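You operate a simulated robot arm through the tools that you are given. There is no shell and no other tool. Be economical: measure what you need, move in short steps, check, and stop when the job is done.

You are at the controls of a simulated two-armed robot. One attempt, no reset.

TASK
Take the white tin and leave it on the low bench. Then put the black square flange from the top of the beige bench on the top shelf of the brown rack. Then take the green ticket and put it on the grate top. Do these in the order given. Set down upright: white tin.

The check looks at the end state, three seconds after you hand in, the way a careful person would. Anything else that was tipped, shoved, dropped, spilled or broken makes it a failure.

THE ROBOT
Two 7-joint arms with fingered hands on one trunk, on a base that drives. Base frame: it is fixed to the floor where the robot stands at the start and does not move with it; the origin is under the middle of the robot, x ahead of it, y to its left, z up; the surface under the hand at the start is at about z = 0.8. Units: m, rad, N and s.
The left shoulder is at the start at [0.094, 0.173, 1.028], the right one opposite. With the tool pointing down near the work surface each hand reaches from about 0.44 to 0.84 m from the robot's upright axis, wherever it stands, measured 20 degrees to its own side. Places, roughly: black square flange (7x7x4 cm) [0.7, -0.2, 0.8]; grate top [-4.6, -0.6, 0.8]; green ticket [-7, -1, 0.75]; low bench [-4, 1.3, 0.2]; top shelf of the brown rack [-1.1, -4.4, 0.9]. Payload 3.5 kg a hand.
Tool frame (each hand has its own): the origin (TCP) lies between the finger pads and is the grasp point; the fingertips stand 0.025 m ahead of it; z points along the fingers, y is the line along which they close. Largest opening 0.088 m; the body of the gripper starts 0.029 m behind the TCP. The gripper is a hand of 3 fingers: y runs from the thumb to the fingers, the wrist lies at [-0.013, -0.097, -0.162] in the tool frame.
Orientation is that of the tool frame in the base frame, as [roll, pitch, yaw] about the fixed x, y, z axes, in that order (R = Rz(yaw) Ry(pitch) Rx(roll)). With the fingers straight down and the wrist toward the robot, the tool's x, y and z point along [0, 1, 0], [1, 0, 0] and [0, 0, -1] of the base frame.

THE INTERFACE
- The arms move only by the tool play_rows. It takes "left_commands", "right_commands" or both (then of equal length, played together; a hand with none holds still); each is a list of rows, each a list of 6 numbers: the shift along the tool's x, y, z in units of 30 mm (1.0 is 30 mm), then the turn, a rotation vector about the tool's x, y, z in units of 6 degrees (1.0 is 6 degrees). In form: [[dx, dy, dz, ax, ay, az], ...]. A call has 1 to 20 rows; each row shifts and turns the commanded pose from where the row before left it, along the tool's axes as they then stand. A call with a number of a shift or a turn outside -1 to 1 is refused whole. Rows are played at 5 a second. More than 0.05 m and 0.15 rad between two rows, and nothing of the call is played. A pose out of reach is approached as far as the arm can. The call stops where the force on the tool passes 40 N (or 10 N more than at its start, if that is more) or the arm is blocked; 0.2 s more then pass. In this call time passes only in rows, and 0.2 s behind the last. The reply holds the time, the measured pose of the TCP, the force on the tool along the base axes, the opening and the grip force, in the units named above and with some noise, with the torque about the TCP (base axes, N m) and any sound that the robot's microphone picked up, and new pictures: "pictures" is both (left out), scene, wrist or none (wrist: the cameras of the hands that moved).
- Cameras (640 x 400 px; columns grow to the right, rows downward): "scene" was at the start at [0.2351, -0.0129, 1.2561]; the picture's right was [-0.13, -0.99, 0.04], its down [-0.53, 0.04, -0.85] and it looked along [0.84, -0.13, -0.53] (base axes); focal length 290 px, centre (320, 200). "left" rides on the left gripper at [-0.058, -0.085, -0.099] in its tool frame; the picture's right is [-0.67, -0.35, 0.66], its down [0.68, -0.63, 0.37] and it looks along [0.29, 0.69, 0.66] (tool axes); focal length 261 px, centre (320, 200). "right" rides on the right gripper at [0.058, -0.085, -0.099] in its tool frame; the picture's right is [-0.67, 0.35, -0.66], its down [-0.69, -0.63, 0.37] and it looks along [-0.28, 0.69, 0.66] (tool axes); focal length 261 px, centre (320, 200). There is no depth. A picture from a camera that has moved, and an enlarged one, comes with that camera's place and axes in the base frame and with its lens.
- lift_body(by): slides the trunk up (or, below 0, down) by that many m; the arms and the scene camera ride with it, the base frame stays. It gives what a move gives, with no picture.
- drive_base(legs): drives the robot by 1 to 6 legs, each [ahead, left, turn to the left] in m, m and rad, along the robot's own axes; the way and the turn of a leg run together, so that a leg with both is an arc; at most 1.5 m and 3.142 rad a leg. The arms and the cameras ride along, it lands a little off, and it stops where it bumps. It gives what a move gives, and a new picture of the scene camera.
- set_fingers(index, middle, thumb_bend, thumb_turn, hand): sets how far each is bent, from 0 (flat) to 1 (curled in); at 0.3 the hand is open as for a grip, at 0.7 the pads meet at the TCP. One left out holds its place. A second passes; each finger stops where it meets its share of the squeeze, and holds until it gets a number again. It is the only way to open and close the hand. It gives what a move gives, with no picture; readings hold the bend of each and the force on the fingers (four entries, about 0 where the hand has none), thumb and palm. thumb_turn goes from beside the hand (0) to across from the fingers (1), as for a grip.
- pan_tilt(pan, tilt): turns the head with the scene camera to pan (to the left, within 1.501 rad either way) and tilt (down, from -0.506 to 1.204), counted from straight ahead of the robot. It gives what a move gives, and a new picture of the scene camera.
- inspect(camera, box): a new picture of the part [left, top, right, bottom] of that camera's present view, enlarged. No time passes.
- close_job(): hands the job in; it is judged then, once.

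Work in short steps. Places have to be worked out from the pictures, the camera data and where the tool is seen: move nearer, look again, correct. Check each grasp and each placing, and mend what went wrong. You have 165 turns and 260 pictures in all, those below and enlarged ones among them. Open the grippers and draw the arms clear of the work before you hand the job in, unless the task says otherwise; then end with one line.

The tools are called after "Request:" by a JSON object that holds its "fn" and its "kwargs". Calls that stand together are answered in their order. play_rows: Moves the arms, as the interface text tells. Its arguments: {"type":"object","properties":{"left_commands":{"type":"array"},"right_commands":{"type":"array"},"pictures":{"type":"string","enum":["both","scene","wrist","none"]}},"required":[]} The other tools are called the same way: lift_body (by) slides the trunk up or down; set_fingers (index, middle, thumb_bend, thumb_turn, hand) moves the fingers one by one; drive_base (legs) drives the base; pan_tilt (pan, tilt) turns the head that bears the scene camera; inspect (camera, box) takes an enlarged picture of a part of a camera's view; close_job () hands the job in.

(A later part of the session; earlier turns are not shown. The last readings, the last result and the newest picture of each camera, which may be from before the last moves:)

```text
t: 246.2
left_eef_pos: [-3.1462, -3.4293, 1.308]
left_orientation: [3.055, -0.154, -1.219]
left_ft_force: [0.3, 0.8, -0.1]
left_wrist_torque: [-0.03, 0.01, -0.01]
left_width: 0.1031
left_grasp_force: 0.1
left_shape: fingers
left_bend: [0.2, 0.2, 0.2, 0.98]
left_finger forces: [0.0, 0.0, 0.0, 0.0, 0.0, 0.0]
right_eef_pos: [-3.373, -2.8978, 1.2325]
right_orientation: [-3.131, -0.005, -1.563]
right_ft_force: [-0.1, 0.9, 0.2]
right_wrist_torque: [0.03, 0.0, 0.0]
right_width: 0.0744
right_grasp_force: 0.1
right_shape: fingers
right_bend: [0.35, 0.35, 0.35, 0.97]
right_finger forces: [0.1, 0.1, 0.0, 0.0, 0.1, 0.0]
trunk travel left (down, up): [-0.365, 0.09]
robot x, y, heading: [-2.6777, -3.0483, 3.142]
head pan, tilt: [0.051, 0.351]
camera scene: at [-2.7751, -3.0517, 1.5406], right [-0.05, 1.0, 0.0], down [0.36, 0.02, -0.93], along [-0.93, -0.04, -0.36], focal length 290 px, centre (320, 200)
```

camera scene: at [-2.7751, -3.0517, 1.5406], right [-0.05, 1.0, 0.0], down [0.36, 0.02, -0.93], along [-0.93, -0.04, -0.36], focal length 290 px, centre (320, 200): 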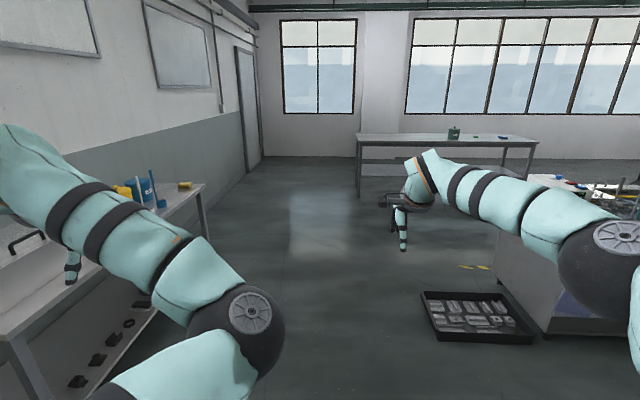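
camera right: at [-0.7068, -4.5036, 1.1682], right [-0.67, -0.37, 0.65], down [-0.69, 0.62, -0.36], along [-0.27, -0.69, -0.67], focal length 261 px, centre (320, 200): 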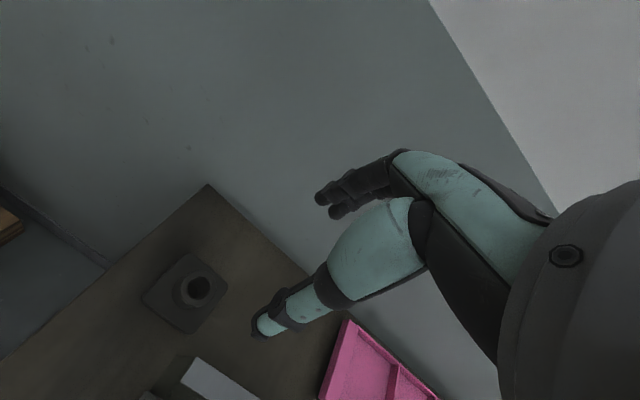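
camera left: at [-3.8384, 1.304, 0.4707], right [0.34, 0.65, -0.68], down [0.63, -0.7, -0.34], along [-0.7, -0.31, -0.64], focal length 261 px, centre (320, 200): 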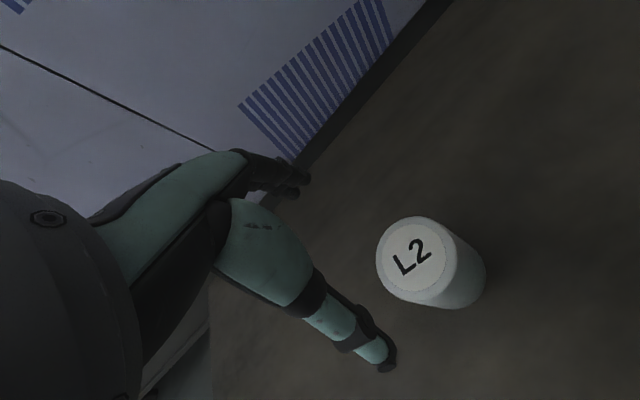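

Clear path west: bench at left from y<-4.1, floor tray at y>-2.36. Drive ahead 2.9 m, then look at the table.

Request:
{"fn": "drive_base", "kwargs": {"legs": [[1.5, 0, 0], [1.4, 0, 0]]}}

Request:
{"fn": "pan_tilt", "kwargs": {"pan": -0.7, "tilt": 0.4}}

```text
t: 260.2
left_eef_pos: [-6.0487, -3.4172, 1.3089]
left_orientation: [3.056, -0.154, -1.218]
left_ft_force: [-0.1, 0.1, 0.2]
left_wrist_torque: [-0.02, -0.02, 0.02]
left_width: 0.1034
left_grasp_force: 0.0
left_shape: fingers
left_bend: [0.2, 0.2, 0.2, 0.98]
left_finger forces: [0.1, 0.1, 0.0, 0.0, 0.1, 0.1]
right_eef_pos: [-6.276, -2.8864, 1.2322]
right_orientation: [-3.131, -0.003, -1.563]
right_ft_force: [0.3, 1.1, 0.7]
right_wrist_torque: [-0.01, 0.01, 0.01]
right_width: 0.0747
right_grasp_force: 0.1
right_shape: fingers
right_bend: [0.35, 0.35, 0.35, 0.97]
right_finger forces: [0.1, 0.1, 0.0, 0.0, 0.0, 0.1]
trunk travel left (down, up): [-0.365, 0.09]
robot x, y, heading: [-5.5778, -3.0351, 3.138]
head pan, tilt: [0.051, 0.351]
camera scene: at [-5.6775, -3.0401, 1.5407], right [-0.05, 1.0, 0.0], down [0.36, 0.02, -0.93], along [-0.93, -0.04, -0.36], focal length 290 px, centre (320, 200)
```

scene: 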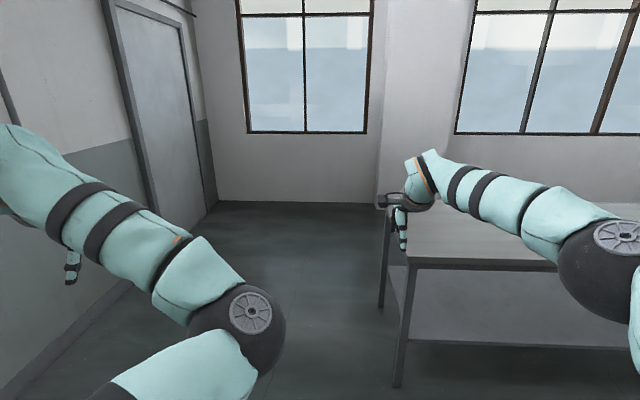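

```text
t: 261.3
left_eef_pos: [-6.0496, -3.4183, 1.3089]
left_orientation: [3.054, -0.153, -1.219]
left_ft_force: [0.4, 0.5, -0.2]
left_wrist_torque: [0.01, -0.04, 0.0]
left_width: 0.1033
left_grasp_force: 0.1
left_shape: fingers
left_bend: [0.2, 0.2, 0.2, 0.98]
left_finger forces: [0.0, 0.0, 0.0, 0.0, 0.0, 0.0]
right_eef_pos: [-6.2759, -2.8862, 1.2324]
right_orientation: [-3.132, -0.005, -1.562]
right_ft_force: [-0.2, 0.2, 0.2]
right_wrist_torque: [-0.02, 0.01, -0.01]
right_width: 0.0743
right_grasp_force: 0.0
right_shape: fingers
right_bend: [0.35, 0.35, 0.35, 0.97]
right_finger forces: [0.1, 0.1, 0.0, 0.0, 0.1, 0.1]
trunk travel left (down, up): [-0.365, 0.09]
robot x, y, heading: [-5.5841, -3.0358, 3.141]
head pan, tilt: [-0.7, 0.4]
camera scene: at [-5.6557, -2.9759, 1.5366], right [0.65, 0.76, 0.01], down [0.32, -0.25, -0.91], along [-0.69, 0.59, -0.41], focal length 290 px, centre (320, 200)
```

scene: 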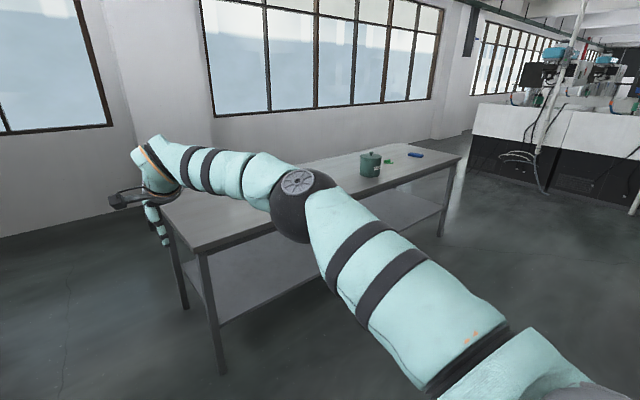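

Table front edge x≈-6.82, top z≈0.77; ticket about (-7.15, -0.9). Move right along the table.

Request:
{"fn": "drive_base", "kwargs": {"legs": [[0.35, 0, 0], [0, -1.0, 0], [0, -1.0, 0]]}}

Request:
{"fn": "pan_tilt", "kwargs": {"pan": -0.1, "tilt": 0.5}}

```text
t: 273.1
left_eef_pos: [-6.3987, -1.4251, 1.309]
left_orientation: [3.056, -0.151, -1.217]
left_ft_force: [-0.4, -0.2, 0.1]
left_wrist_torque: [0.02, 0.02, -0.01]
left_width: 0.1035
left_grasp_force: 0.1
left_shape: fingers
left_bend: [0.2, 0.2, 0.2, 0.98]
left_finger forces: [0.0, 0.1, 0.1, 0.0, 0.0, 0.1]
right_eef_pos: [-6.6265, -0.8921, 1.2315]
right_orientation: [-3.132, -0.005, -1.56]
right_ft_force: [-0.9, 0.2, -0.4]
right_wrist_torque: [0.0, 0.01, -0.01]
right_width: 0.0743
right_grasp_force: 0.1
right_shape: fingers
right_bend: [0.35, 0.35, 0.35, 0.97]
right_finger forces: [0.1, 0.1, 0.1, 0.0, 0.1, 0.0]
trunk travel left (down, up): [-0.365, 0.09]
robot x, y, heading: [-5.9326, -1.0439, 3.14]
head pan, tilt: [-0.7, 0.4]
camera scene: at [-6.0057, -0.9817, 1.5366], right [0.65, 0.76, 0.02], down [0.32, -0.25, -0.91], along [-0.69, 0.6, -0.4], focal length 290 px, centre (320, 200)
```

scene: 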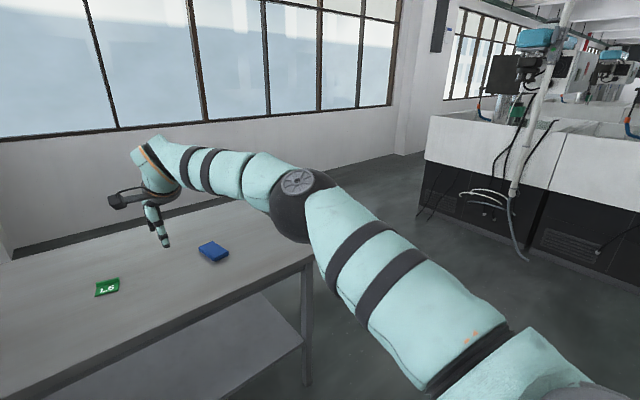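

```text
t: 274.1
left_eef_pos: [-6.399, -1.4239, 1.3099]
left_orientation: [3.055, -0.152, -1.219]
left_ft_force: [0.2, 0.0, -0.2]
left_wrist_torque: [0.02, 0.02, -0.01]
left_width: 0.1033
left_grasp_force: 0.0
left_shape: fingers
left_bend: [0.2, 0.2, 0.2, 0.98]
left_finger forces: [0.1, 0.1, 0.0, 0.0, 0.1, 0.1]
right_eef_pos: [-6.6259, -0.8908, 1.2333]
right_orientation: [-3.131, -0.004, -1.563]
right_ft_force: [0.5, 0.0, 0.8]
right_wrist_torque: [-0.01, -0.02, 0.0]
right_width: 0.0744
right_grasp_force: 0.0
right_shape: fingers
right_bend: [0.35, 0.35, 0.35, 0.97]
right_finger forces: [0.0, 0.1, 0.0, 0.1, 0.0, 0.1]
trunk travel left (down, up): [-0.365, 0.09]
robot x, y, heading: [-5.93, -1.0417, 3.14]
head pan, tilt: [-0.099, 0.499]
camera scene: at [-6.0252, -1.0313, 1.527], right [0.1, 0.99, 0.0], down [0.5, -0.05, -0.87], along [-0.86, 0.09, -0.5], focal length 290 px, centre (320, 200)
```

scene: 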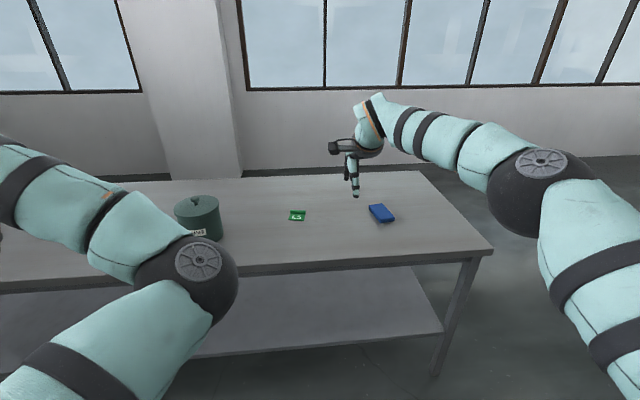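

Ticket near (-7.185, -1.02). Zooming for its shape.

Request:
{"fn": "inspect", "kwargs": {"camera": "scene", "box": [260, 190, 340, 240]}}

```text
8.00 times, centred on (300, 215) of scene
camera zoom: at [-6.0252, -1.0313, 1.527], right [0.1, 0.99, 0.0], down [0.5, -0.05, -0.87], along [-0.86, 0.09, -0.5], focal length 2321 px, centre (480, 80)
```

zoom: 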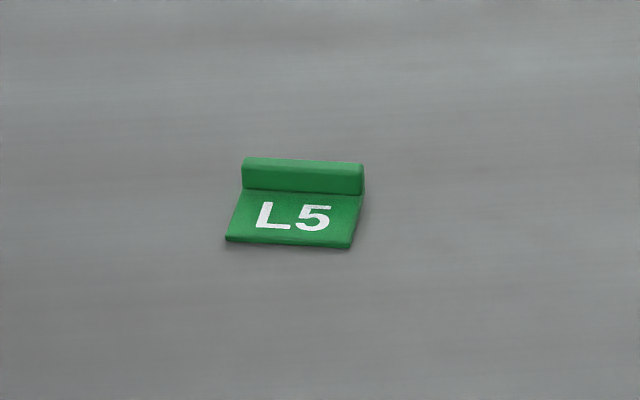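

The ticket is a 7 cm plate with an upright ridge at the far side; ridge center ≈(-7.204, -1.014), its line turned about 10°. I pull in to the table and lower the trunk.

Request:
{"fn": "drive_base", "kwargs": {"legs": [[0.57, 0.1, 0]]}}

Request:
{"fn": "lift_body", "kwargs": {"by": -0.2}}

Request:
{"fn": "pan_tilt", "kwargs": {"pan": -0.1, "tilt": 0.5}}

```text
t: 277.4
left_eef_pos: [-6.9651, -1.522, 1.3094]
left_orientation: [3.054, -0.152, -1.216]
left_ft_force: [0.2, 0.1, 0.1]
left_wrist_torque: [-0.01, -0.01, -0.01]
left_width: 0.1036
left_grasp_force: 0.0
left_shape: fingers
left_bend: [0.2, 0.2, 0.2, 0.98]
left_finger forces: [0.0, 0.1, 0.0, 0.1, 0.0, 0.0]
right_eef_pos: [-7.1919, -0.9905, 1.2326]
right_orientation: [-3.135, -0.006, -1.559]
right_ft_force: [-0.1, 0.4, -0.4]
right_wrist_torque: [0.03, -0.02, 0.03]
right_width: 0.0743
right_grasp_force: 0.1
right_shape: fingers
right_bend: [0.35, 0.35, 0.35, 0.97]
right_finger forces: [0.1, 0.0, 0.1, 0.0, 0.0, 0.0]
trunk travel left (down, up): [-0.365, 0.09]
robot x, y, heading: [-6.4977, -1.1408, 3.142]
head pan, tilt: [-0.099, 0.499]
camera scene: at [-6.5909, -1.1294, 1.5271], right [0.1, 0.99, 0.0], down [0.5, -0.05, -0.87], along [-0.86, 0.09, -0.5], focal length 290 px, centre (320, 200)
```

scene: 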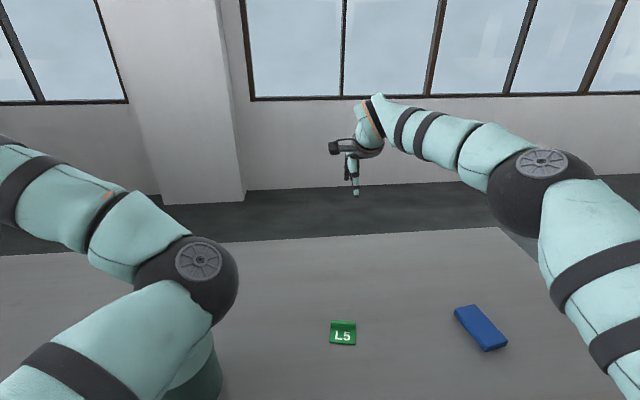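

```text
t: 279.5
left_eef_pos: [-6.9617, -1.5298, 1.102]
left_orientation: [3.074, -0.166, -1.199]
left_ft_force: [0.1, 0.5, -0.9]
left_wrist_torque: [0.0, -0.01, -0.01]
left_width: 0.1033
left_grasp_force: 0.0
left_shape: fingers
left_bend: [0.2, 0.2, 0.2, 0.98]
left_finger forces: [0.0, 0.0, 0.0, 0.1, 0.1, 0.1]
right_eef_pos: [-7.1944, -0.9905, 1.0334]
right_orientation: [-3.131, -0.004, -1.561]
right_ft_force: [0.9, 0.2, 0.3]
right_wrist_torque: [-0.03, -0.01, 0.01]
right_width: 0.0745
right_grasp_force: 0.1
right_shape: fingers
right_bend: [0.35, 0.35, 0.35, 0.97]
right_finger forces: [0.0, 0.0, 0.0, 0.0, 0.0, 0.0]
trunk travel left (down, up): [-0.165, 0.29]
robot x, y, heading: [-6.4952, -1.1406, 3.135]
head pan, tilt: [-0.099, 0.499]
```

```text
t: 280.1
left_eef_pos: [-6.9617, -1.5291, 1.1047]
left_orientation: [3.071, -0.158, -1.199]
left_ft_force: [-0.2, 0.1, -0.7]
left_wrist_torque: [0.03, -0.01, 0.01]
left_width: 0.1036
left_grasp_force: 0.1
left_shape: fingers
left_bend: [0.2, 0.2, 0.2, 0.98]
left_finger forces: [0.0, 0.0, 0.0, 0.1, 0.1, 0.1]
right_eef_pos: [-7.1939, -0.9893, 1.0324]
right_orientation: [-3.132, -0.003, -1.561]
right_ft_force: [-0.1, 0.6, -0.6]
right_wrist_torque: [0.0, 0.0, -0.01]
right_width: 0.0743
right_grasp_force: 0.1
right_shape: fingers
right_bend: [0.35, 0.35, 0.35, 0.97]
right_finger forces: [0.0, 0.0, 0.1, 0.0, 0.0, 0.1]
trunk travel left (down, up): [-0.165, 0.29]
robot x, y, heading: [-6.4936, -1.1412, 3.141]
head pan, tilt: [-0.099, 0.499]
camera scene: at [-6.6959, -1.1295, 1.293], right [0.1, 0.99, 0.02], down [0.66, -0.05, -0.75], along [-0.75, 0.09, -0.66], focal length 290 px, centre (320, 200)
```

scene: 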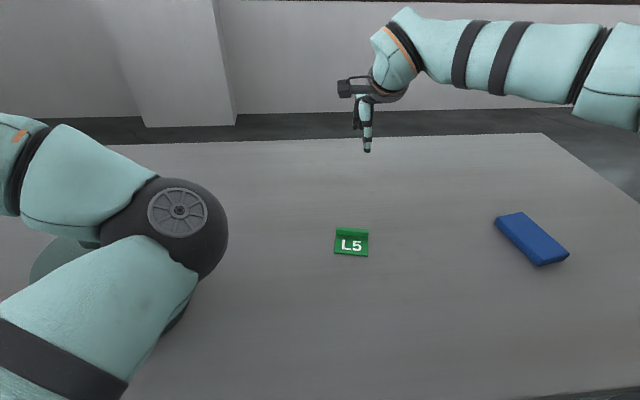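

Taking a closer look at the ticket from here.

Request:
{"fn": "inspect", "kwargs": {"camera": "scene", "box": [310, 205, 390, 275]}}

Request:
{"fn": "inspect", "kwargs": {"camera": "right", "box": [100, 150, 420, 400]}}

```text
5.71 times, centred on (350, 240) of scene
camera zoom: at [-6.6959, -1.1295, 1.293], right [0.1, 0.99, 0.02], down [0.66, -0.05, -0.75], along [-0.75, 0.09, -0.66], focal length 1658 px, centre (149, -29)
```

zoom: 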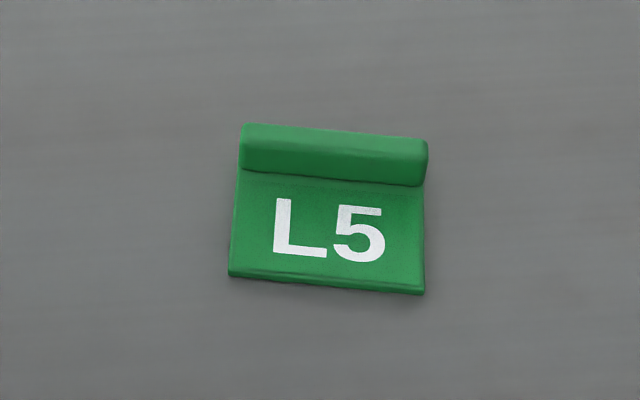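

```text
1.60 times, centred on (260, 275) of right
camera zoom: at [-7.1096, -1.0474, 1.1317], right [-0.36, 0.67, 0.65], down [0.63, 0.69, -0.36], along [-0.69, 0.28, -0.67], focal length 417 px, centre (416, 80)
```

zoom: 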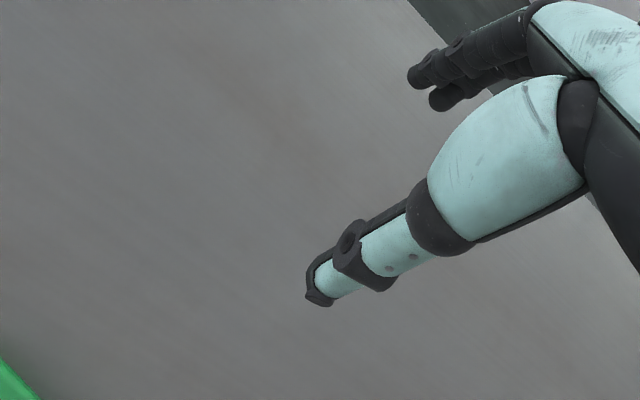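

The wrist view shows the ticket nearer than estimated, about x≈-7.09. I move the hand back and look again with the wrist camera.

Request:
{"fn": "play_rows", "kwargs": {"right_commands": [[0.1, -1, 0.3, 0, 0, 0], [0.1, -1, 0.3, 0, 0, 0], [0.1, -1, 0.3, 0, 0, 0]]}}

```text
t: 280.9
left_eef_pos: [-6.962, -1.5315, 1.1043]
left_orientation: [3.066, -0.154, -1.194]
left_ft_force: [-0.5, -0.9, -0.4]
left_wrist_torque: [0.02, 0.02, 0.03]
left_width: 0.1033
left_grasp_force: 0.0
left_shape: fingers
left_bend: [0.2, 0.2, 0.2, 0.98]
left_finger forces: [0.0, 0.0, 0.0, 0.0, 0.0, 0.0]
right_eef_pos: [-7.1023, -0.999, 1.007]
right_orientation: [-3.133, -0.005, -1.561]
right_ft_force: [0.5, -0.2, 0.8]
right_wrist_torque: [-0.01, -0.01, 0.01]
right_width: 0.0743
right_grasp_force: 0.1
right_shape: fingers
right_bend: [0.35, 0.35, 0.35, 0.97]
right_finger forces: [0.0, 0.0, 0.0, 0.0, 0.1, 0.0]
trunk travel left (down, up): [-0.165, 0.29]
robot x, y, heading: [-6.5001, -1.142, 3.14]
head pan, tilt: [-0.099, 0.499]
camera scene: at [-6.6957, -1.1293, 1.2931], right [0.1, 0.99, 0.02], down [0.66, -0.05, -0.75], along [-0.75, 0.09, -0.66], focal length 290 px, centre (320, 200)
camera right: at [-7.0189, -1.0554, 1.1061], right [-0.36, 0.67, 0.65], down [0.63, 0.69, -0.36], along [-0.69, 0.28, -0.67], focal length 261 px, centre (320, 200)
```

scene: 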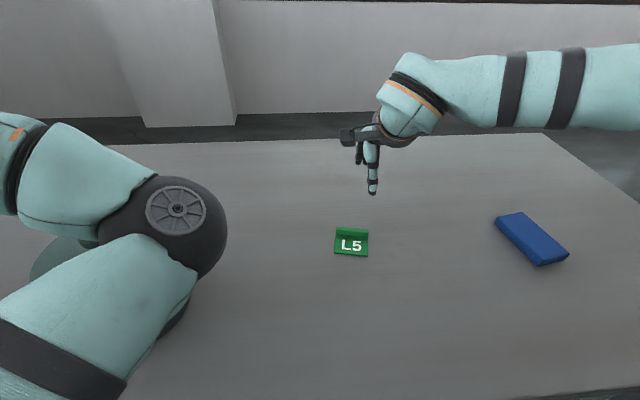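
right: 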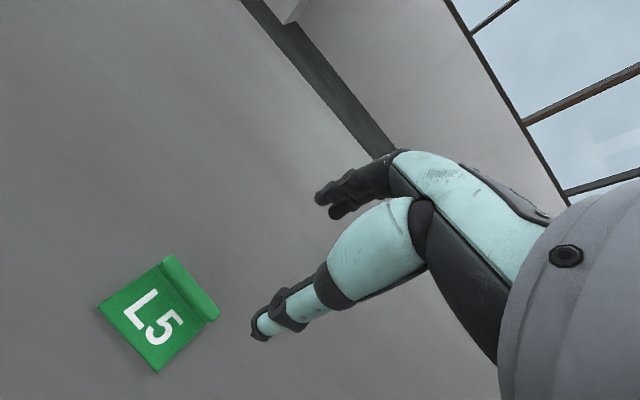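

Triangulation now gives the ridge top at ≈(-7.086, -1.015, 0.86), line turned ~11°. I align and descend to z 0.905.

Request:
{"fn": "play_rows", "kwargs": {"right_commands": [[0.53, -0.54, 0.4, 0, 0, 0], [0, 0, 0.6, 0, 0, 0.9], [0, 0, 0.8, 0, 0, 0.9], [0, 0, 0.8, 0, 0, 0], [0, 0, 0.8, 0, 0, 0]]}}

Request:
{"fn": "inspect", "kwargs": {"camera": "scene", "box": [300, 150, 420, 270]}}

```text
t: 282.1
left_eef_pos: [-6.9622, -1.531, 1.1059]
left_orientation: [3.062, -0.153, -1.193]
left_ft_force: [-0.3, -0.3, 0.3]
left_wrist_torque: [-0.03, 0.0, -0.01]
left_width: 0.1033
left_grasp_force: 0.0
left_shape: fingers
left_bend: [0.2, 0.2, 0.2, 0.98]
left_finger forces: [0.0, 0.0, 0.0, 0.0, 0.0, 0.0]
right_eef_pos: [-7.0857, -1.015, 0.904]
right_orientation: [-3.129, -0.001, -1.75]
right_ft_force: [-0.7, 0.2, -0.7]
right_wrist_torque: [0.0, -0.01, -0.01]
right_width: 0.0741
right_grasp_force: 0.0
right_shape: fingers
right_bend: [0.35, 0.35, 0.35, 0.97]
right_finger forces: [0.0, 0.0, 0.1, 0.0, 0.0, 0.0]
trunk travel left (down, up): [-0.165, 0.29]
robot x, y, heading: [-6.495, -1.136, 3.144]
head pan, tilt: [-0.099, 0.499]
camera scene: at [-6.6968, -1.1294, 1.2928], right [0.1, 0.99, 0.02], down [0.66, -0.05, -0.75], along [-0.75, 0.09, -0.66], focal length 290 px, centre (320, 200)
camera right: at [-7.0149, -1.087, 1.003], right [-0.23, 0.72, 0.65], down [0.75, 0.56, -0.36], along [-0.62, 0.4, -0.67], focal length 261 px, centre (320, 200)
```

scene: 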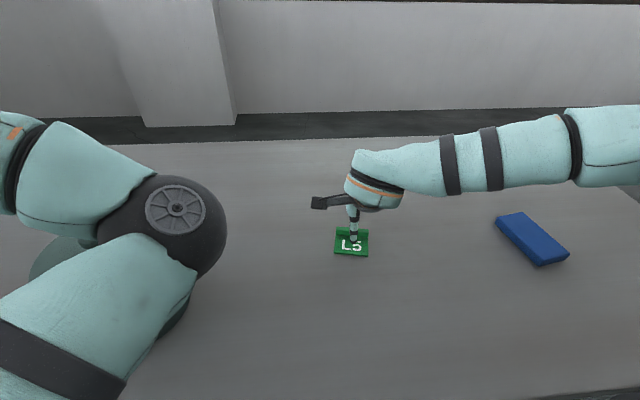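
right: 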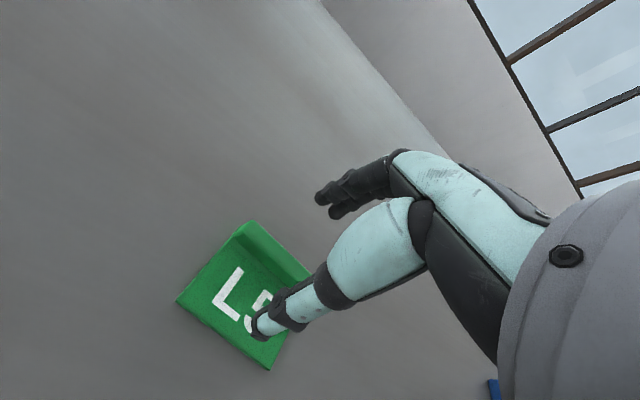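

```text
3.33 times, centred on (360, 210) of scene
camera zoom: at [-6.6968, -1.1294, 1.2928], right [0.1, 0.99, 0.02], down [0.66, -0.05, -0.75], along [-0.75, 0.09, -0.66], focal length 967 px, centre (187, 167)
```

zoom: 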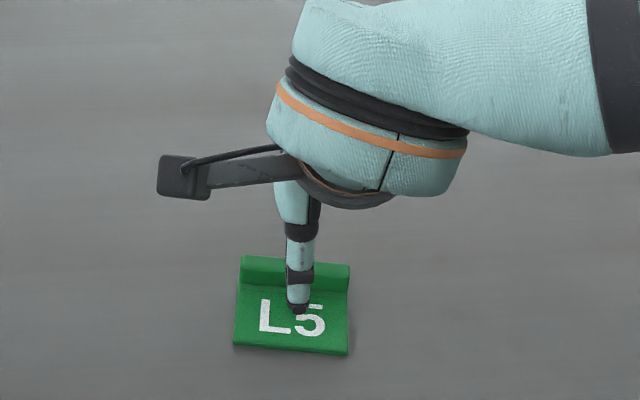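

Aligned: ridge lies between thumb and fingers. Descending to TCP z≈0.876 gently.

Request:
{"fn": "play_rows", "kwargs": {"right_commands": [[0, 0, 0.4, 0, 0, 0], [0, 0, 0.3, 0, 0, 0], [0, 0, 0.25, 0, 0, 0]], "pictures": "wrist"}}

Request:
{"fn": "inspect", "kwargs": {"camera": "scene", "box": [300, 170, 400, 270]}}

```text
t: 282.9
left_eef_pos: [-6.962, -1.5314, 1.1072]
left_orientation: [3.06, -0.154, -1.194]
left_ft_force: [0.1, -0.3, 0.0]
left_wrist_torque: [-0.01, -0.01, 0.0]
left_width: 0.1034
left_grasp_force: 0.0
left_shape: fingers
left_bend: [0.2, 0.2, 0.2, 0.98]
left_finger forces: [0.0, 0.1, 0.0, 0.1, 0.1, 0.0]
right_eef_pos: [-7.0855, -1.0139, 0.8776]
right_orientation: [-3.132, -0.004, -1.748]
right_ft_force: [-0.8, -0.7, 6.1]
right_wrist_torque: [0.04, 0.02, -0.02]
right_width: 0.0743
right_grasp_force: 3.0
right_shape: fingers
right_bend: [0.35, 0.34, 0.35, 0.98]
right_finger forces: [0.0, 3.1, 0.1, 0.0, 2.9, 0.1]
trunk travel left (down, up): [-0.165, 0.29]
robot x, y, heading: [-6.4945, -1.1319, 3.138]
head pan, tilt: [-0.099, 0.499]
camera right: at [-7.0136, -1.087, 0.9763], right [-0.23, 0.72, 0.65], down [0.74, 0.56, -0.36], along [-0.63, 0.4, -0.67], focal length 261 px, centre (320, 200)
```

right: 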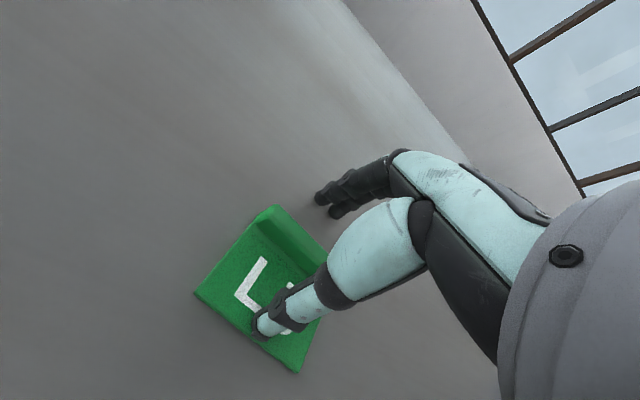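

```text
4.00 times, centred on (350, 220) of scene
camera zoom: at [-6.6948, -1.1297, 1.2934], right [0.1, 0.99, 0.02], down [0.66, -0.05, -0.75], along [-0.75, 0.09, -0.66], focal length 1160 px, centre (200, 120)
```

zoom: 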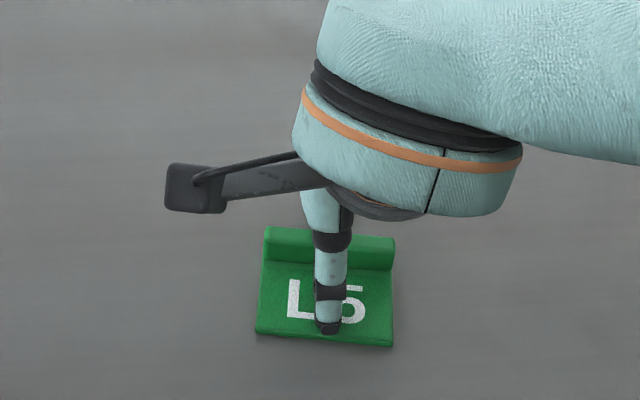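

Thumb tip touches the plate lightly. Raise 3 mm and close on the ridge.

Request:
{"fn": "play_rows", "kwargs": {"right_commands": [[0, 0, -0.12, 0, 0, 0]], "pictures": "none"}}

Request:
{"fn": "set_fingers", "kwargs": {"hand": "right", "index": 0.75, "middle": 0.75, "thumb_bend": 0.75}}

Request:
{"fn": "inspect", "kwargs": {"camera": "right", "box": [160, 160, 400, 390]}}

```text
t: 283.3
left_eef_pos: [-6.9625, -1.5316, 1.1053]
left_orientation: [3.064, -0.153, -1.194]
left_ft_force: [0.9, -0.7, -0.4]
left_wrist_torque: [-0.02, -0.05, 0.01]
left_width: 0.1035
left_grasp_force: 0.0
left_shape: fingers
left_bend: [0.2, 0.2, 0.2, 0.98]
left_finger forces: [0.0, 0.0, 0.0, 0.1, 0.0, 0.0]
right_eef_pos: [-7.0862, -1.0136, 0.8786]
right_orientation: [-3.13, -0.001, -1.751]
right_ft_force: [0.3, -1.3, 0.7]
right_wrist_torque: [0.0, 0.0, 0.03]
right_width: 0.0743
right_grasp_force: 0.3
right_shape: fingers
right_bend: [0.35, 0.35, 0.35, 0.98]
right_finger forces: [0.0, 0.1, 0.0, 0.1, 0.2, 0.0]
trunk travel left (down, up): [-0.165, 0.29]
robot x, y, heading: [-6.4951, -1.1362, 3.141]
head pan, tilt: [-0.099, 0.499]
```

```text
t: 284.3
left_eef_pos: [-6.9612, -1.5315, 1.1062]
left_orientation: [3.062, -0.154, -1.193]
left_ft_force: [0.0, -1.4, 0.8]
left_wrist_torque: [-0.03, -0.03, 0.01]
left_width: 0.1035
left_grasp_force: 0.1
left_shape: fingers
left_bend: [0.2, 0.2, 0.2, 0.98]
left_finger forces: [0.0, 0.1, 0.0, 0.0, 0.0, 0.0]
right_eef_pos: [-7.0846, -1.0151, 0.8805]
right_orientation: [-3.133, -0.002, -1.75]
right_ft_force: [-0.7, 0.5, 10.1]
right_wrist_torque: [-0.12, -0.33, 0.02]
right_width: 0.0048
right_grasp_force: 18.2
right_shape: fingers
right_bend: [0.73, 0.73, 0.68, 0.96]
right_finger forces: [7.2, 4.5, 0.0, 0.0, 24.6, 0.0]
trunk travel left (down, up): [-0.165, 0.29]
robot x, y, heading: [-6.4972, -1.1362, 3.136]
head pan, tilt: [-0.099, 0.499]
```

```text
1.74 times, centred on (280, 275) of right
camera zoom: at [-7.0136, -1.0868, 0.9794], right [-0.23, 0.72, 0.65], down [0.74, 0.56, -0.36], along [-0.63, 0.4, -0.67], focal length 453 px, centre (390, 70)
```

zoom: 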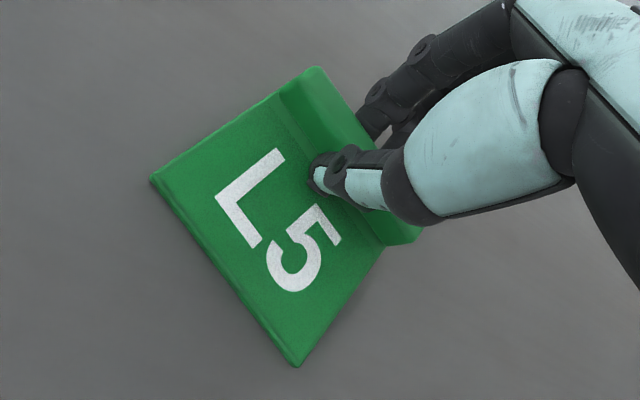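

Gripping the ridge with 18 N. Test lift of 8 cm.

Request:
{"fn": "play_rows", "kwargs": {"right_commands": [[0, 0, -0.3, 0, 0, 0], [0, 0, -0.6, 0, 0, 0], [0, 0, -1, 0, 0, 0], [0, 0, -1, 0, 0, 0]]}}

```text
t: 285.3
left_eef_pos: [-6.961, -1.5316, 1.1049]
left_orientation: [3.062, -0.153, -1.194]
left_ft_force: [-0.7, 0.4, 0.8]
left_wrist_torque: [0.02, 0.01, 0.0]
left_width: 0.1034
left_grasp_force: 0.1
left_shape: fingers
left_bend: [0.2, 0.2, 0.2, 0.98]
left_finger forces: [0.0, 0.0, 0.0, 0.0, 0.1, 0.0]
right_eef_pos: [-7.0859, -1.0155, 0.9666]
right_orientation: [-3.131, -0.001, -1.749]
right_ft_force: [0.6, -0.2, 0.1]
right_wrist_torque: [-0.02, 0.01, 0.0]
right_width: 0.0052
right_grasp_force: 11.1
right_shape: fingers
right_bend: [0.74, 0.74, 0.67, 0.95]
right_finger forces: [7.6, 3.0, 0.1, 0.0, 10.6, 0.0]
trunk travel left (down, up): [-0.165, 0.29]
robot x, y, heading: [-6.5016, -1.139, 3.135]
head pan, tilt: [-0.099, 0.499]
camera scene: at [-6.6957, -1.1297, 1.2931], right [0.1, 0.99, 0.02], down [0.66, -0.05, -0.75], along [-0.75, 0.09, -0.66], focal length 290 px, centre (320, 200)
camera right: at [-7.0144, -1.0871, 1.066], right [-0.23, 0.72, 0.65], down [0.74, 0.56, -0.36], along [-0.63, 0.4, -0.67], focal length 261 px, centre (320, 200)
```

scene: 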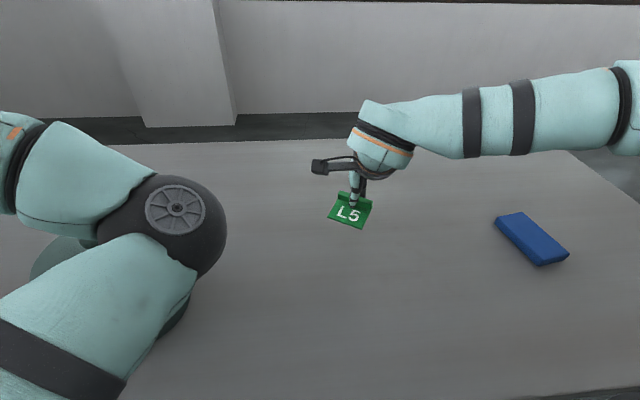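
right: 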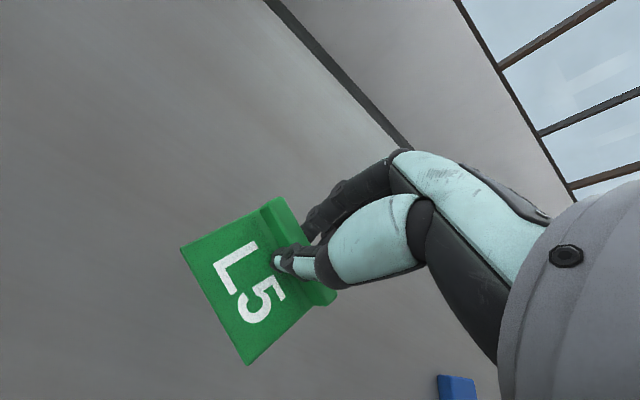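

Lifted, slightly rotated about the pinch axis. I tighten the grip a little and raise further.

Request:
{"fn": "set_fingers", "kwargs": {"hand": "right", "index": 0.82, "middle": 0.82, "thumb_bend": 0.82}}

Request:
{"fn": "play_rows", "kwargs": {"right_commands": [[0, 0, -0.6, 0, 0, 0], [0, 0, -0.8, 0, 0, 0], [0, 0, -0.8, 0, 0, 0], [0, 0, -0.8, 0, 0, 0]], "pictures": "wrist"}}

```text
t: 286.3
left_eef_pos: [-6.9616, -1.5309, 1.1058]
left_orientation: [3.062, -0.152, -1.195]
left_ft_force: [0.2, 0.8, -0.1]
left_wrist_torque: [0.02, 0.0, -0.02]
left_width: 0.1035
left_grasp_force: 0.1
left_shape: fingers
left_bend: [0.2, 0.2, 0.2, 0.98]
left_finger forces: [0.0, 0.0, 0.0, 0.0, 0.0, 0.0]
right_eef_pos: [-7.0859, -1.0157, 0.9675]
right_orientation: [-3.132, -0.001, -1.75]
right_ft_force: [-0.8, 0.5, 0.0]
right_wrist_torque: [-0.03, 0.02, 0.02]
right_width: 0.0044
right_grasp_force: 15.7
right_shape: fingers
right_bend: [0.8, 0.82, 0.67, 0.98]
right_finger forces: [15.3, 0.9, 0.1, 0.1, 15.8, 0.0]
trunk travel left (down, up): [-0.165, 0.29]
robot x, y, heading: [-6.4986, -1.1363, 3.14]
head pan, tilt: [-0.099, 0.499]
```

```text
t: 287.3
left_eef_pos: [-6.9612, -1.5325, 1.1065]
left_orientation: [3.061, -0.152, -1.194]
left_ft_force: [0.7, -0.4, 0.1]
left_wrist_torque: [0.01, 0.04, 0.01]
left_width: 0.1037
left_grasp_force: 0.1
left_shape: fingers
left_bend: [0.2, 0.2, 0.2, 0.98]
left_finger forces: [0.1, 0.0, 0.1, 0.1, 0.1, 0.0]
right_eef_pos: [-7.0866, -1.0138, 1.0564]
right_orientation: [-3.13, -0.001, -1.748]
right_ft_force: [0.2, 0.3, 0.2]
right_wrist_torque: [0.02, -0.02, -0.02]
right_width: 0.0043
right_grasp_force: 15.7
right_shape: fingers
right_bend: [0.8, 0.82, 0.67, 0.97]
right_finger forces: [15.3, 0.3, 0.0, 0.0, 16.1, 0.0]
trunk travel left (down, up): [-0.165, 0.29]
robot x, y, heading: [-6.4947, -1.1407, 3.138]
head pan, tilt: [-0.099, 0.499]
camera right: at [-7.0149, -1.0868, 1.1557], right [-0.23, 0.72, 0.65], down [0.74, 0.56, -0.36], along [-0.63, 0.4, -0.67], focal length 261 px, centre (320, 200)
```

right: 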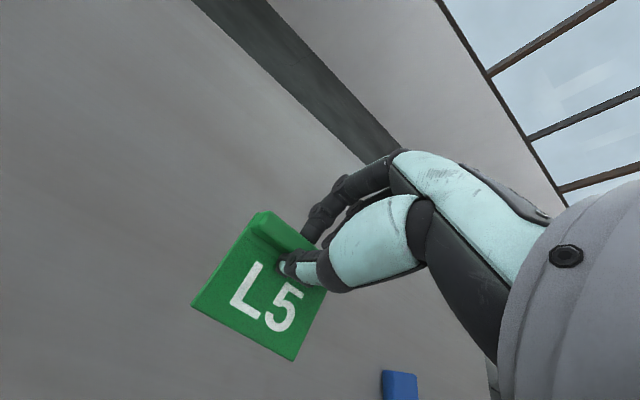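

Ticket held. Back off, raise the trunk, and turn around to approach the counter from this side.

Request:
{"fn": "lift_body", "kwargs": {"by": 0.1}}

Request:
{"fn": "drive_base", "kwargs": {"legs": [[-0.6, 0, 0], [0, 0, 3.14]]}}

Request:
{"fn": "pan_tilt", "kwargs": {"pan": 0.0, "tilt": 0.4}}

```text
t: 288.7
left_eef_pos: [-6.9655, -1.523, 1.2101]
left_orientation: [3.056, -0.156, -1.215]
left_ft_force: [-0.5, -0.6, 0.2]
left_wrist_torque: [-0.02, 0.02, 0.01]
left_width: 0.1034
left_grasp_force: 0.0
left_shape: fingers
left_bend: [0.2, 0.2, 0.2, 0.98]
left_finger forces: [0.1, 0.0, 0.0, 0.0, 0.1, 0.0]
right_eef_pos: [-7.0878, -1.0146, 1.1566]
right_orientation: [-3.13, -0.001, -1.749]
right_ft_force: [-0.4, 0.2, -0.9]
right_wrist_torque: [0.01, 0.03, 0.0]
right_width: 0.004
right_grasp_force: 16.3
right_shape: fingers
right_bend: [0.8, 0.82, 0.68, 0.97]
right_finger forces: [15.3, 0.3, 0.0, 0.1, 16.3, 0.0]
trunk travel left (down, up): [-0.265, 0.19]
robot x, y, heading: [-6.502, -1.1364, 3.137]
head pan, tilt: [-0.099, 0.499]
```

```text
t: 299.4
left_eef_pos: [-5.4307, -0.7533, 1.2092]
left_orientation: [3.056, -0.153, 1.924]
left_ft_force: [0.2, 0.8, 0.4]
left_wrist_torque: [-0.05, -0.01, 0.0]
left_width: 0.1035
left_grasp_force: 0.0
left_shape: fingers
left_bend: [0.2, 0.2, 0.2, 0.98]
left_finger forces: [0.0, 0.0, 0.0, 0.1, 0.0, 0.0]
right_eef_pos: [-5.3094, -1.2606, 1.1556]
right_orientation: [-3.131, -0.001, 1.393]
right_ft_force: [-0.4, -0.6, -0.7]
right_wrist_torque: [0.0, -0.01, 0.01]
right_width: 0.002
right_grasp_force: 15.0
right_shape: fingers
right_bend: [0.8, 0.82, 0.69, 0.97]
right_finger forces: [14.5, 0.0, 0.0, 0.1, 15.1, 0.1]
trunk travel left (down, up): [-0.265, 0.19]
robot x, y, heading: [-5.8962, -1.138, 0.006]
head pan, tilt: [-0.099, 0.499]
camera scene: at [-5.7675, -1.1469, 1.4165], right [-0.1, -0.99, 0.01], down [-0.56, 0.05, -0.83], along [0.82, -0.09, -0.56], focal length 290 px, centre (320, 200)
```

scene: 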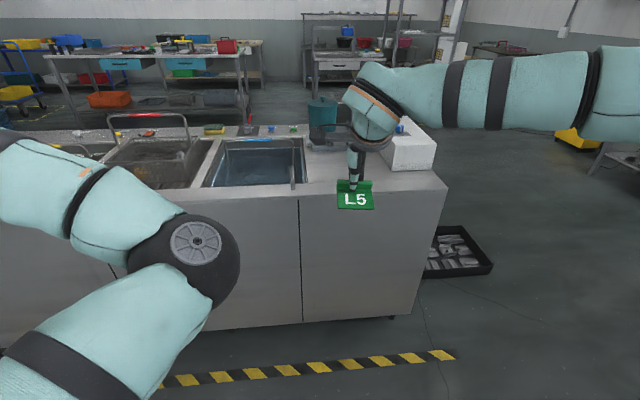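

```text
t: 300.1
left_eef_pos: [-5.4312, -0.7526, 1.2086]
left_orientation: [3.054, -0.153, 1.928]
left_ft_force: [-0.3, 0.0, 0.0]
left_wrist_torque: [-0.01, 0.02, -0.04]
left_width: 0.1031
left_grasp_force: 0.1
left_shape: fingers
left_bend: [0.2, 0.2, 0.2, 0.98]
left_finger forces: [0.0, 0.0, 0.0, 0.1, 0.0, 0.0]
right_eef_pos: [-5.3086, -1.2604, 1.156]
right_orientation: [-3.133, -0.001, 1.392]
right_ft_force: [0.1, 0.2, -0.4]
right_wrist_torque: [0.03, 0.01, -0.01]
right_width: 0.0017
right_grasp_force: 14.6
right_shape: fingers
right_bend: [0.8, 0.82, 0.69, 0.97]
right_finger forces: [14.5, 0.0, 0.0, 0.0, 15.0, 0.0]
trunk travel left (down, up): [-0.265, 0.19]
robot x, y, heading: [-5.9012, -1.1349, 0.003]
head pan, tilt: [0.0, 0.4]
camera scene: at [-5.7645, -1.1378, 1.4253], right [0.0, -1.0, 0.0], down [-0.48, 0.0, -0.88], along [0.88, 0.0, -0.48], focal length 290 px, centre (320, 200)
```

scene: 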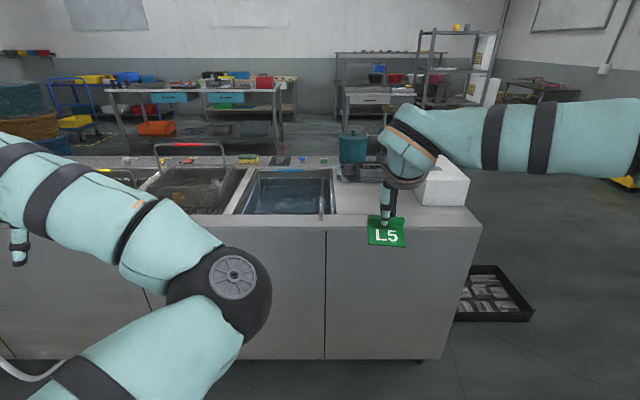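

Zooming on the sinks to find the grate.

Request:
{"fn": "inspect", "kwargs": {"camera": "scene", "box": [70, 130, 350, 230]}}

```text
2.29 times, centred on (210, 180) of scene
camera zoom: at [-5.7645, -1.1378, 1.4253], right [0.0, -1.0, 0.0], down [-0.48, 0.0, -0.88], along [0.88, 0.0, -0.48], focal length 663 px, centre (571, 246)
```

zoom: 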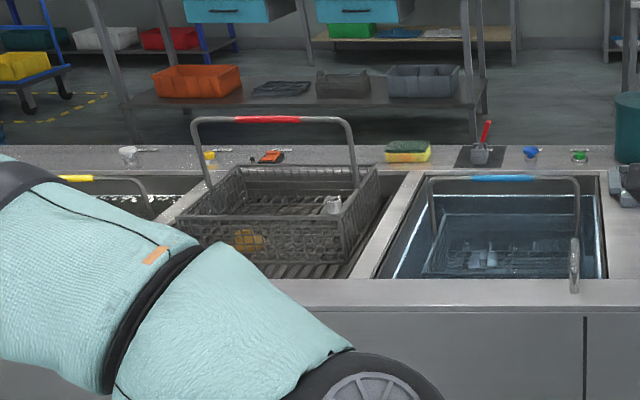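

A red-handled wire basket sits on the slotted grate in the middle bay; free grate shows around it. I move nearer to see from above.

Request:
{"fn": "drive_base", "kwargs": {"legs": [[0.4, 0.25, 0]]}}

Request:
{"fn": "pan_tilt", "kwargs": {"pan": 0.1, "tilt": 0.7}}

```text
t: 302.9
left_eef_pos: [-5.0317, -0.5055, 1.2088]
left_orientation: [3.054, -0.152, 1.92]
left_ft_force: [0.6, -0.3, 0.7]
left_wrist_torque: [-0.01, 0.03, 0.0]
left_width: 0.1037
left_grasp_force: 0.0
left_shape: fingers
left_bend: [0.2, 0.2, 0.2, 0.98]
left_finger forces: [0.0, 0.1, 0.0, 0.1, 0.1, 0.0]
right_eef_pos: [-4.9129, -1.0159, 1.1565]
right_orientation: [-3.13, -0.003, 1.388]
right_ft_force: [0.0, 0.2, -0.3]
right_wrist_torque: [-0.03, 0.01, 0.04]
right_width: 0.0019
right_grasp_force: 15.0
right_shape: fingers
right_bend: [0.8, 0.82, 0.69, 0.97]
right_finger forces: [14.5, 0.0, 0.0, 0.0, 15.0, 0.1]
trunk travel left (down, up): [-0.265, 0.19]
robot x, y, heading: [-5.4982, -0.8875, -0.007]
head pan, tilt: [0.0, 0.4]
camera scene: at [-5.3671, -0.8899, 1.4255], right [-0.01, -1.0, 0.0], down [-0.48, 0.0, -0.88], along [0.88, 0.0, -0.48], focal length 290 px, centre (320, 200)
```

scene: 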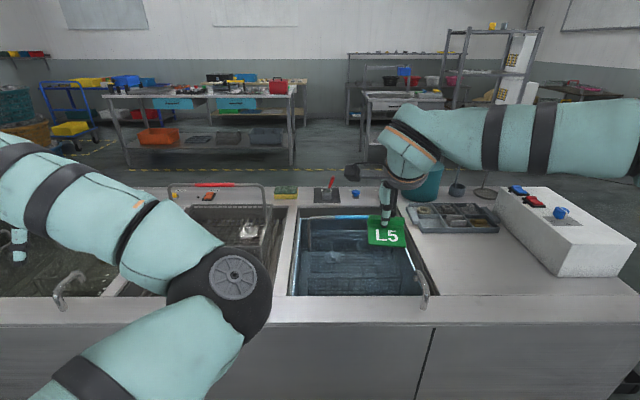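

```text
t: 303.7
left_eef_pos: [-5.0311, -0.5052, 1.2078]
left_orientation: [3.058, -0.153, 1.922]
left_ft_force: [0.4, -0.1, -0.1]
left_wrist_torque: [0.03, -0.03, -0.01]
left_width: 0.1034
left_grasp_force: 0.1
left_shape: fingers
left_bend: [0.2, 0.2, 0.2, 0.98]
left_finger forces: [0.0, 0.0, 0.0, 0.0, 0.1, 0.1]
right_eef_pos: [-4.9107, -1.0139, 1.1555]
right_orientation: [-3.13, -0.003, 1.388]
right_ft_force: [-0.1, 0.6, 0.4]
right_wrist_torque: [0.03, 0.0, -0.01]
right_width: 0.0018
right_grasp_force: 14.6
right_shape: fingers
right_bend: [0.8, 0.82, 0.69, 0.97]
right_finger forces: [14.7, 0.0, 0.1, 0.0, 15.0, 0.1]
trunk travel left (down, up): [-0.265, 0.19]
robot x, y, heading: [-5.5009, -0.8875, -0.004]
head pan, tilt: [0.099, 0.7]
camera scene: at [-5.3765, -0.8808, 1.3994], right [0.09, -1.0, -0.01], down [-0.71, -0.06, -0.7], along [0.7, 0.07, -0.71], focal length 290 px, centre (320, 200)
```

scene: 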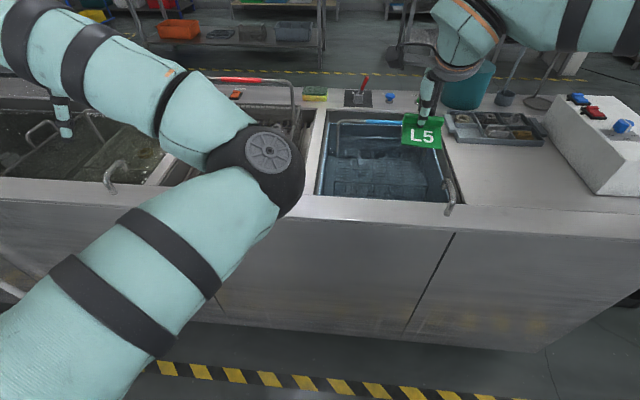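

The left arm hides the bay; I strafe left so the grate lies on the right-hand side.

Request:
{"fn": "drive_base", "kwargs": {"legs": [[0, 0.42, 0]]}}

Request:
{"fn": "pan_tilt", "kwargs": {"pan": -0.2, "tilt": 0.6}}

```text
t: 306.3
left_eef_pos: [-5.0325, -0.0807, 1.2097]
left_orientation: [3.055, -0.154, 1.926]
left_ft_force: [0.2, -0.1, -0.1]
left_wrist_torque: [0.0, -0.03, -0.02]
left_width: 0.1035
left_grasp_force: 0.1
left_shape: fingers
left_bend: [0.2, 0.2, 0.2, 0.98]
left_finger forces: [0.0, 0.1, 0.0, 0.0, 0.0, 0.1]
right_eef_pos: [-4.9097, -0.5898, 1.1563]
right_orientation: [-3.129, -0.004, 1.393]
right_ft_force: [0.0, -0.1, -0.6]
right_wrist_torque: [-0.03, 0.02, -0.01]
right_width: 0.0021
right_grasp_force: 14.4
right_shape: fingers
right_bend: [0.8, 0.82, 0.69, 0.97]
right_finger forces: [14.6, 0.1, 0.0, 0.1, 15.0, 0.0]
trunk travel left (down, up): [-0.265, 0.19]
robot x, y, heading: [-5.5046, -0.4636, -0.002]
head pan, tilt: [0.099, 0.7]
camera scene: at [-5.3756, -0.4583, 1.3994], right [0.1, -1.0, -0.01], down [-0.71, -0.06, -0.7], along [0.7, 0.08, -0.71], focal length 290 px, centre (320, 200)
```

scene: 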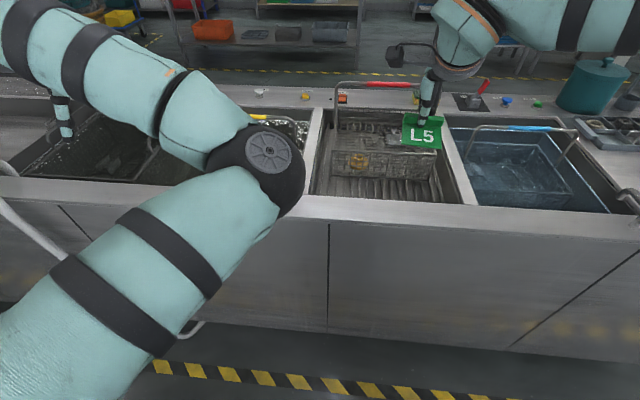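

```text
t: 307.1
left_eef_pos: [-5.031, -0.0792, 1.2083]
left_orientation: [3.055, -0.154, 1.926]
left_ft_force: [0.1, 0.5, 0.6]
left_wrist_torque: [-0.03, 0.0, 0.0]
left_width: 0.1033
left_grasp_force: 0.0
left_shape: fingers
left_bend: [0.2, 0.2, 0.2, 0.98]
left_finger forces: [0.0, 0.1, 0.1, 0.0, 0.0, 0.0]
right_eef_pos: [-4.9099, -0.5884, 1.1577]
right_orientation: [-3.131, -0.001, 1.391]
right_ft_force: [-0.3, -0.2, 0.0]
right_wrist_torque: [0.02, -0.03, -0.04]
right_width: 0.0018
right_grasp_force: 15.4
right_shape: fingers
right_bend: [0.8, 0.82, 0.69, 0.97]
right_finger forces: [14.6, 0.0, 0.0, 0.1, 15.0, 0.0]
trunk travel left (down, up): [-0.265, 0.19]
robot x, y, heading: [-5.5004, -0.4649, -0.004]
head pan, tilt: [-0.201, 0.6]
camera scene: at [-5.3727, -0.4829, 1.4078], right [-0.2, -0.98, 0.02], down [-0.63, 0.11, -0.77], along [0.75, -0.16, -0.64], focal length 290 px, centre (320, 200)
```

scene: 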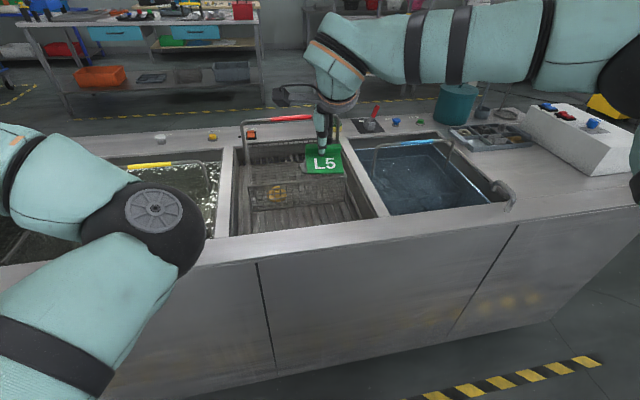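

Request:
{"fn": "inspect", "kwargs": {"camera": "scene", "box": [220, 105, 400, 245]}}

Request:
{"fn": "inspect", "kwargs": {"camera": "right", "box": [0, 0, 640, 400]}}

```text
2.86 times, centred on (310, 175) of scene
camera zoom: at [-5.3727, -0.4829, 1.4078], right [-0.2, -0.98, 0.02], down [-0.63, 0.11, -0.77], along [0.75, -0.16, -0.64], focal length 829 px, centre (349, 271)
```

zoom: 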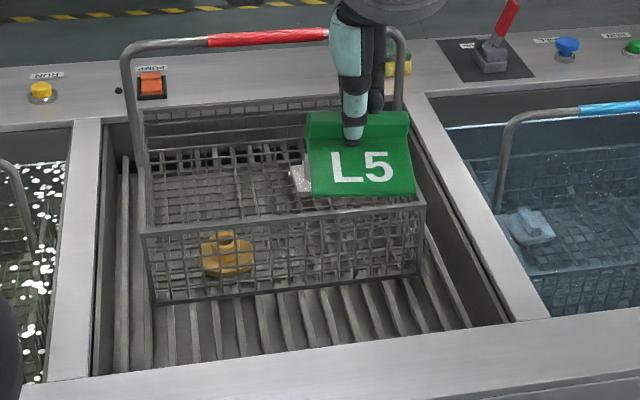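

```text
1.00 times, centred on (320, 200) of right (not enlarged: the box is as wide or as high as the picture)
camera zoom: at [-4.9828, -0.5173, 1.2559], right [0.23, -0.72, 0.65], down [-0.75, -0.56, -0.36], along [0.63, -0.4, -0.67], focal length 261 px, centre (320, 200)
```

zoom: 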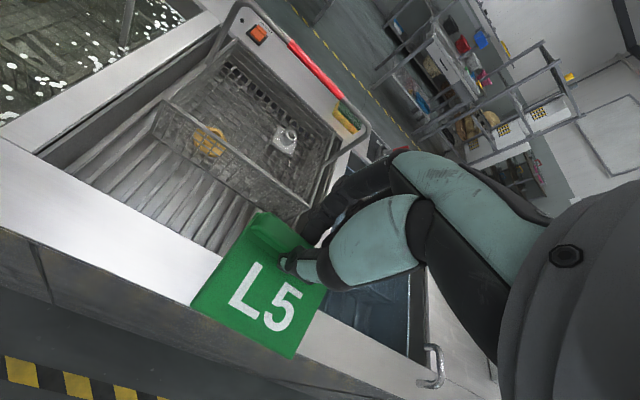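

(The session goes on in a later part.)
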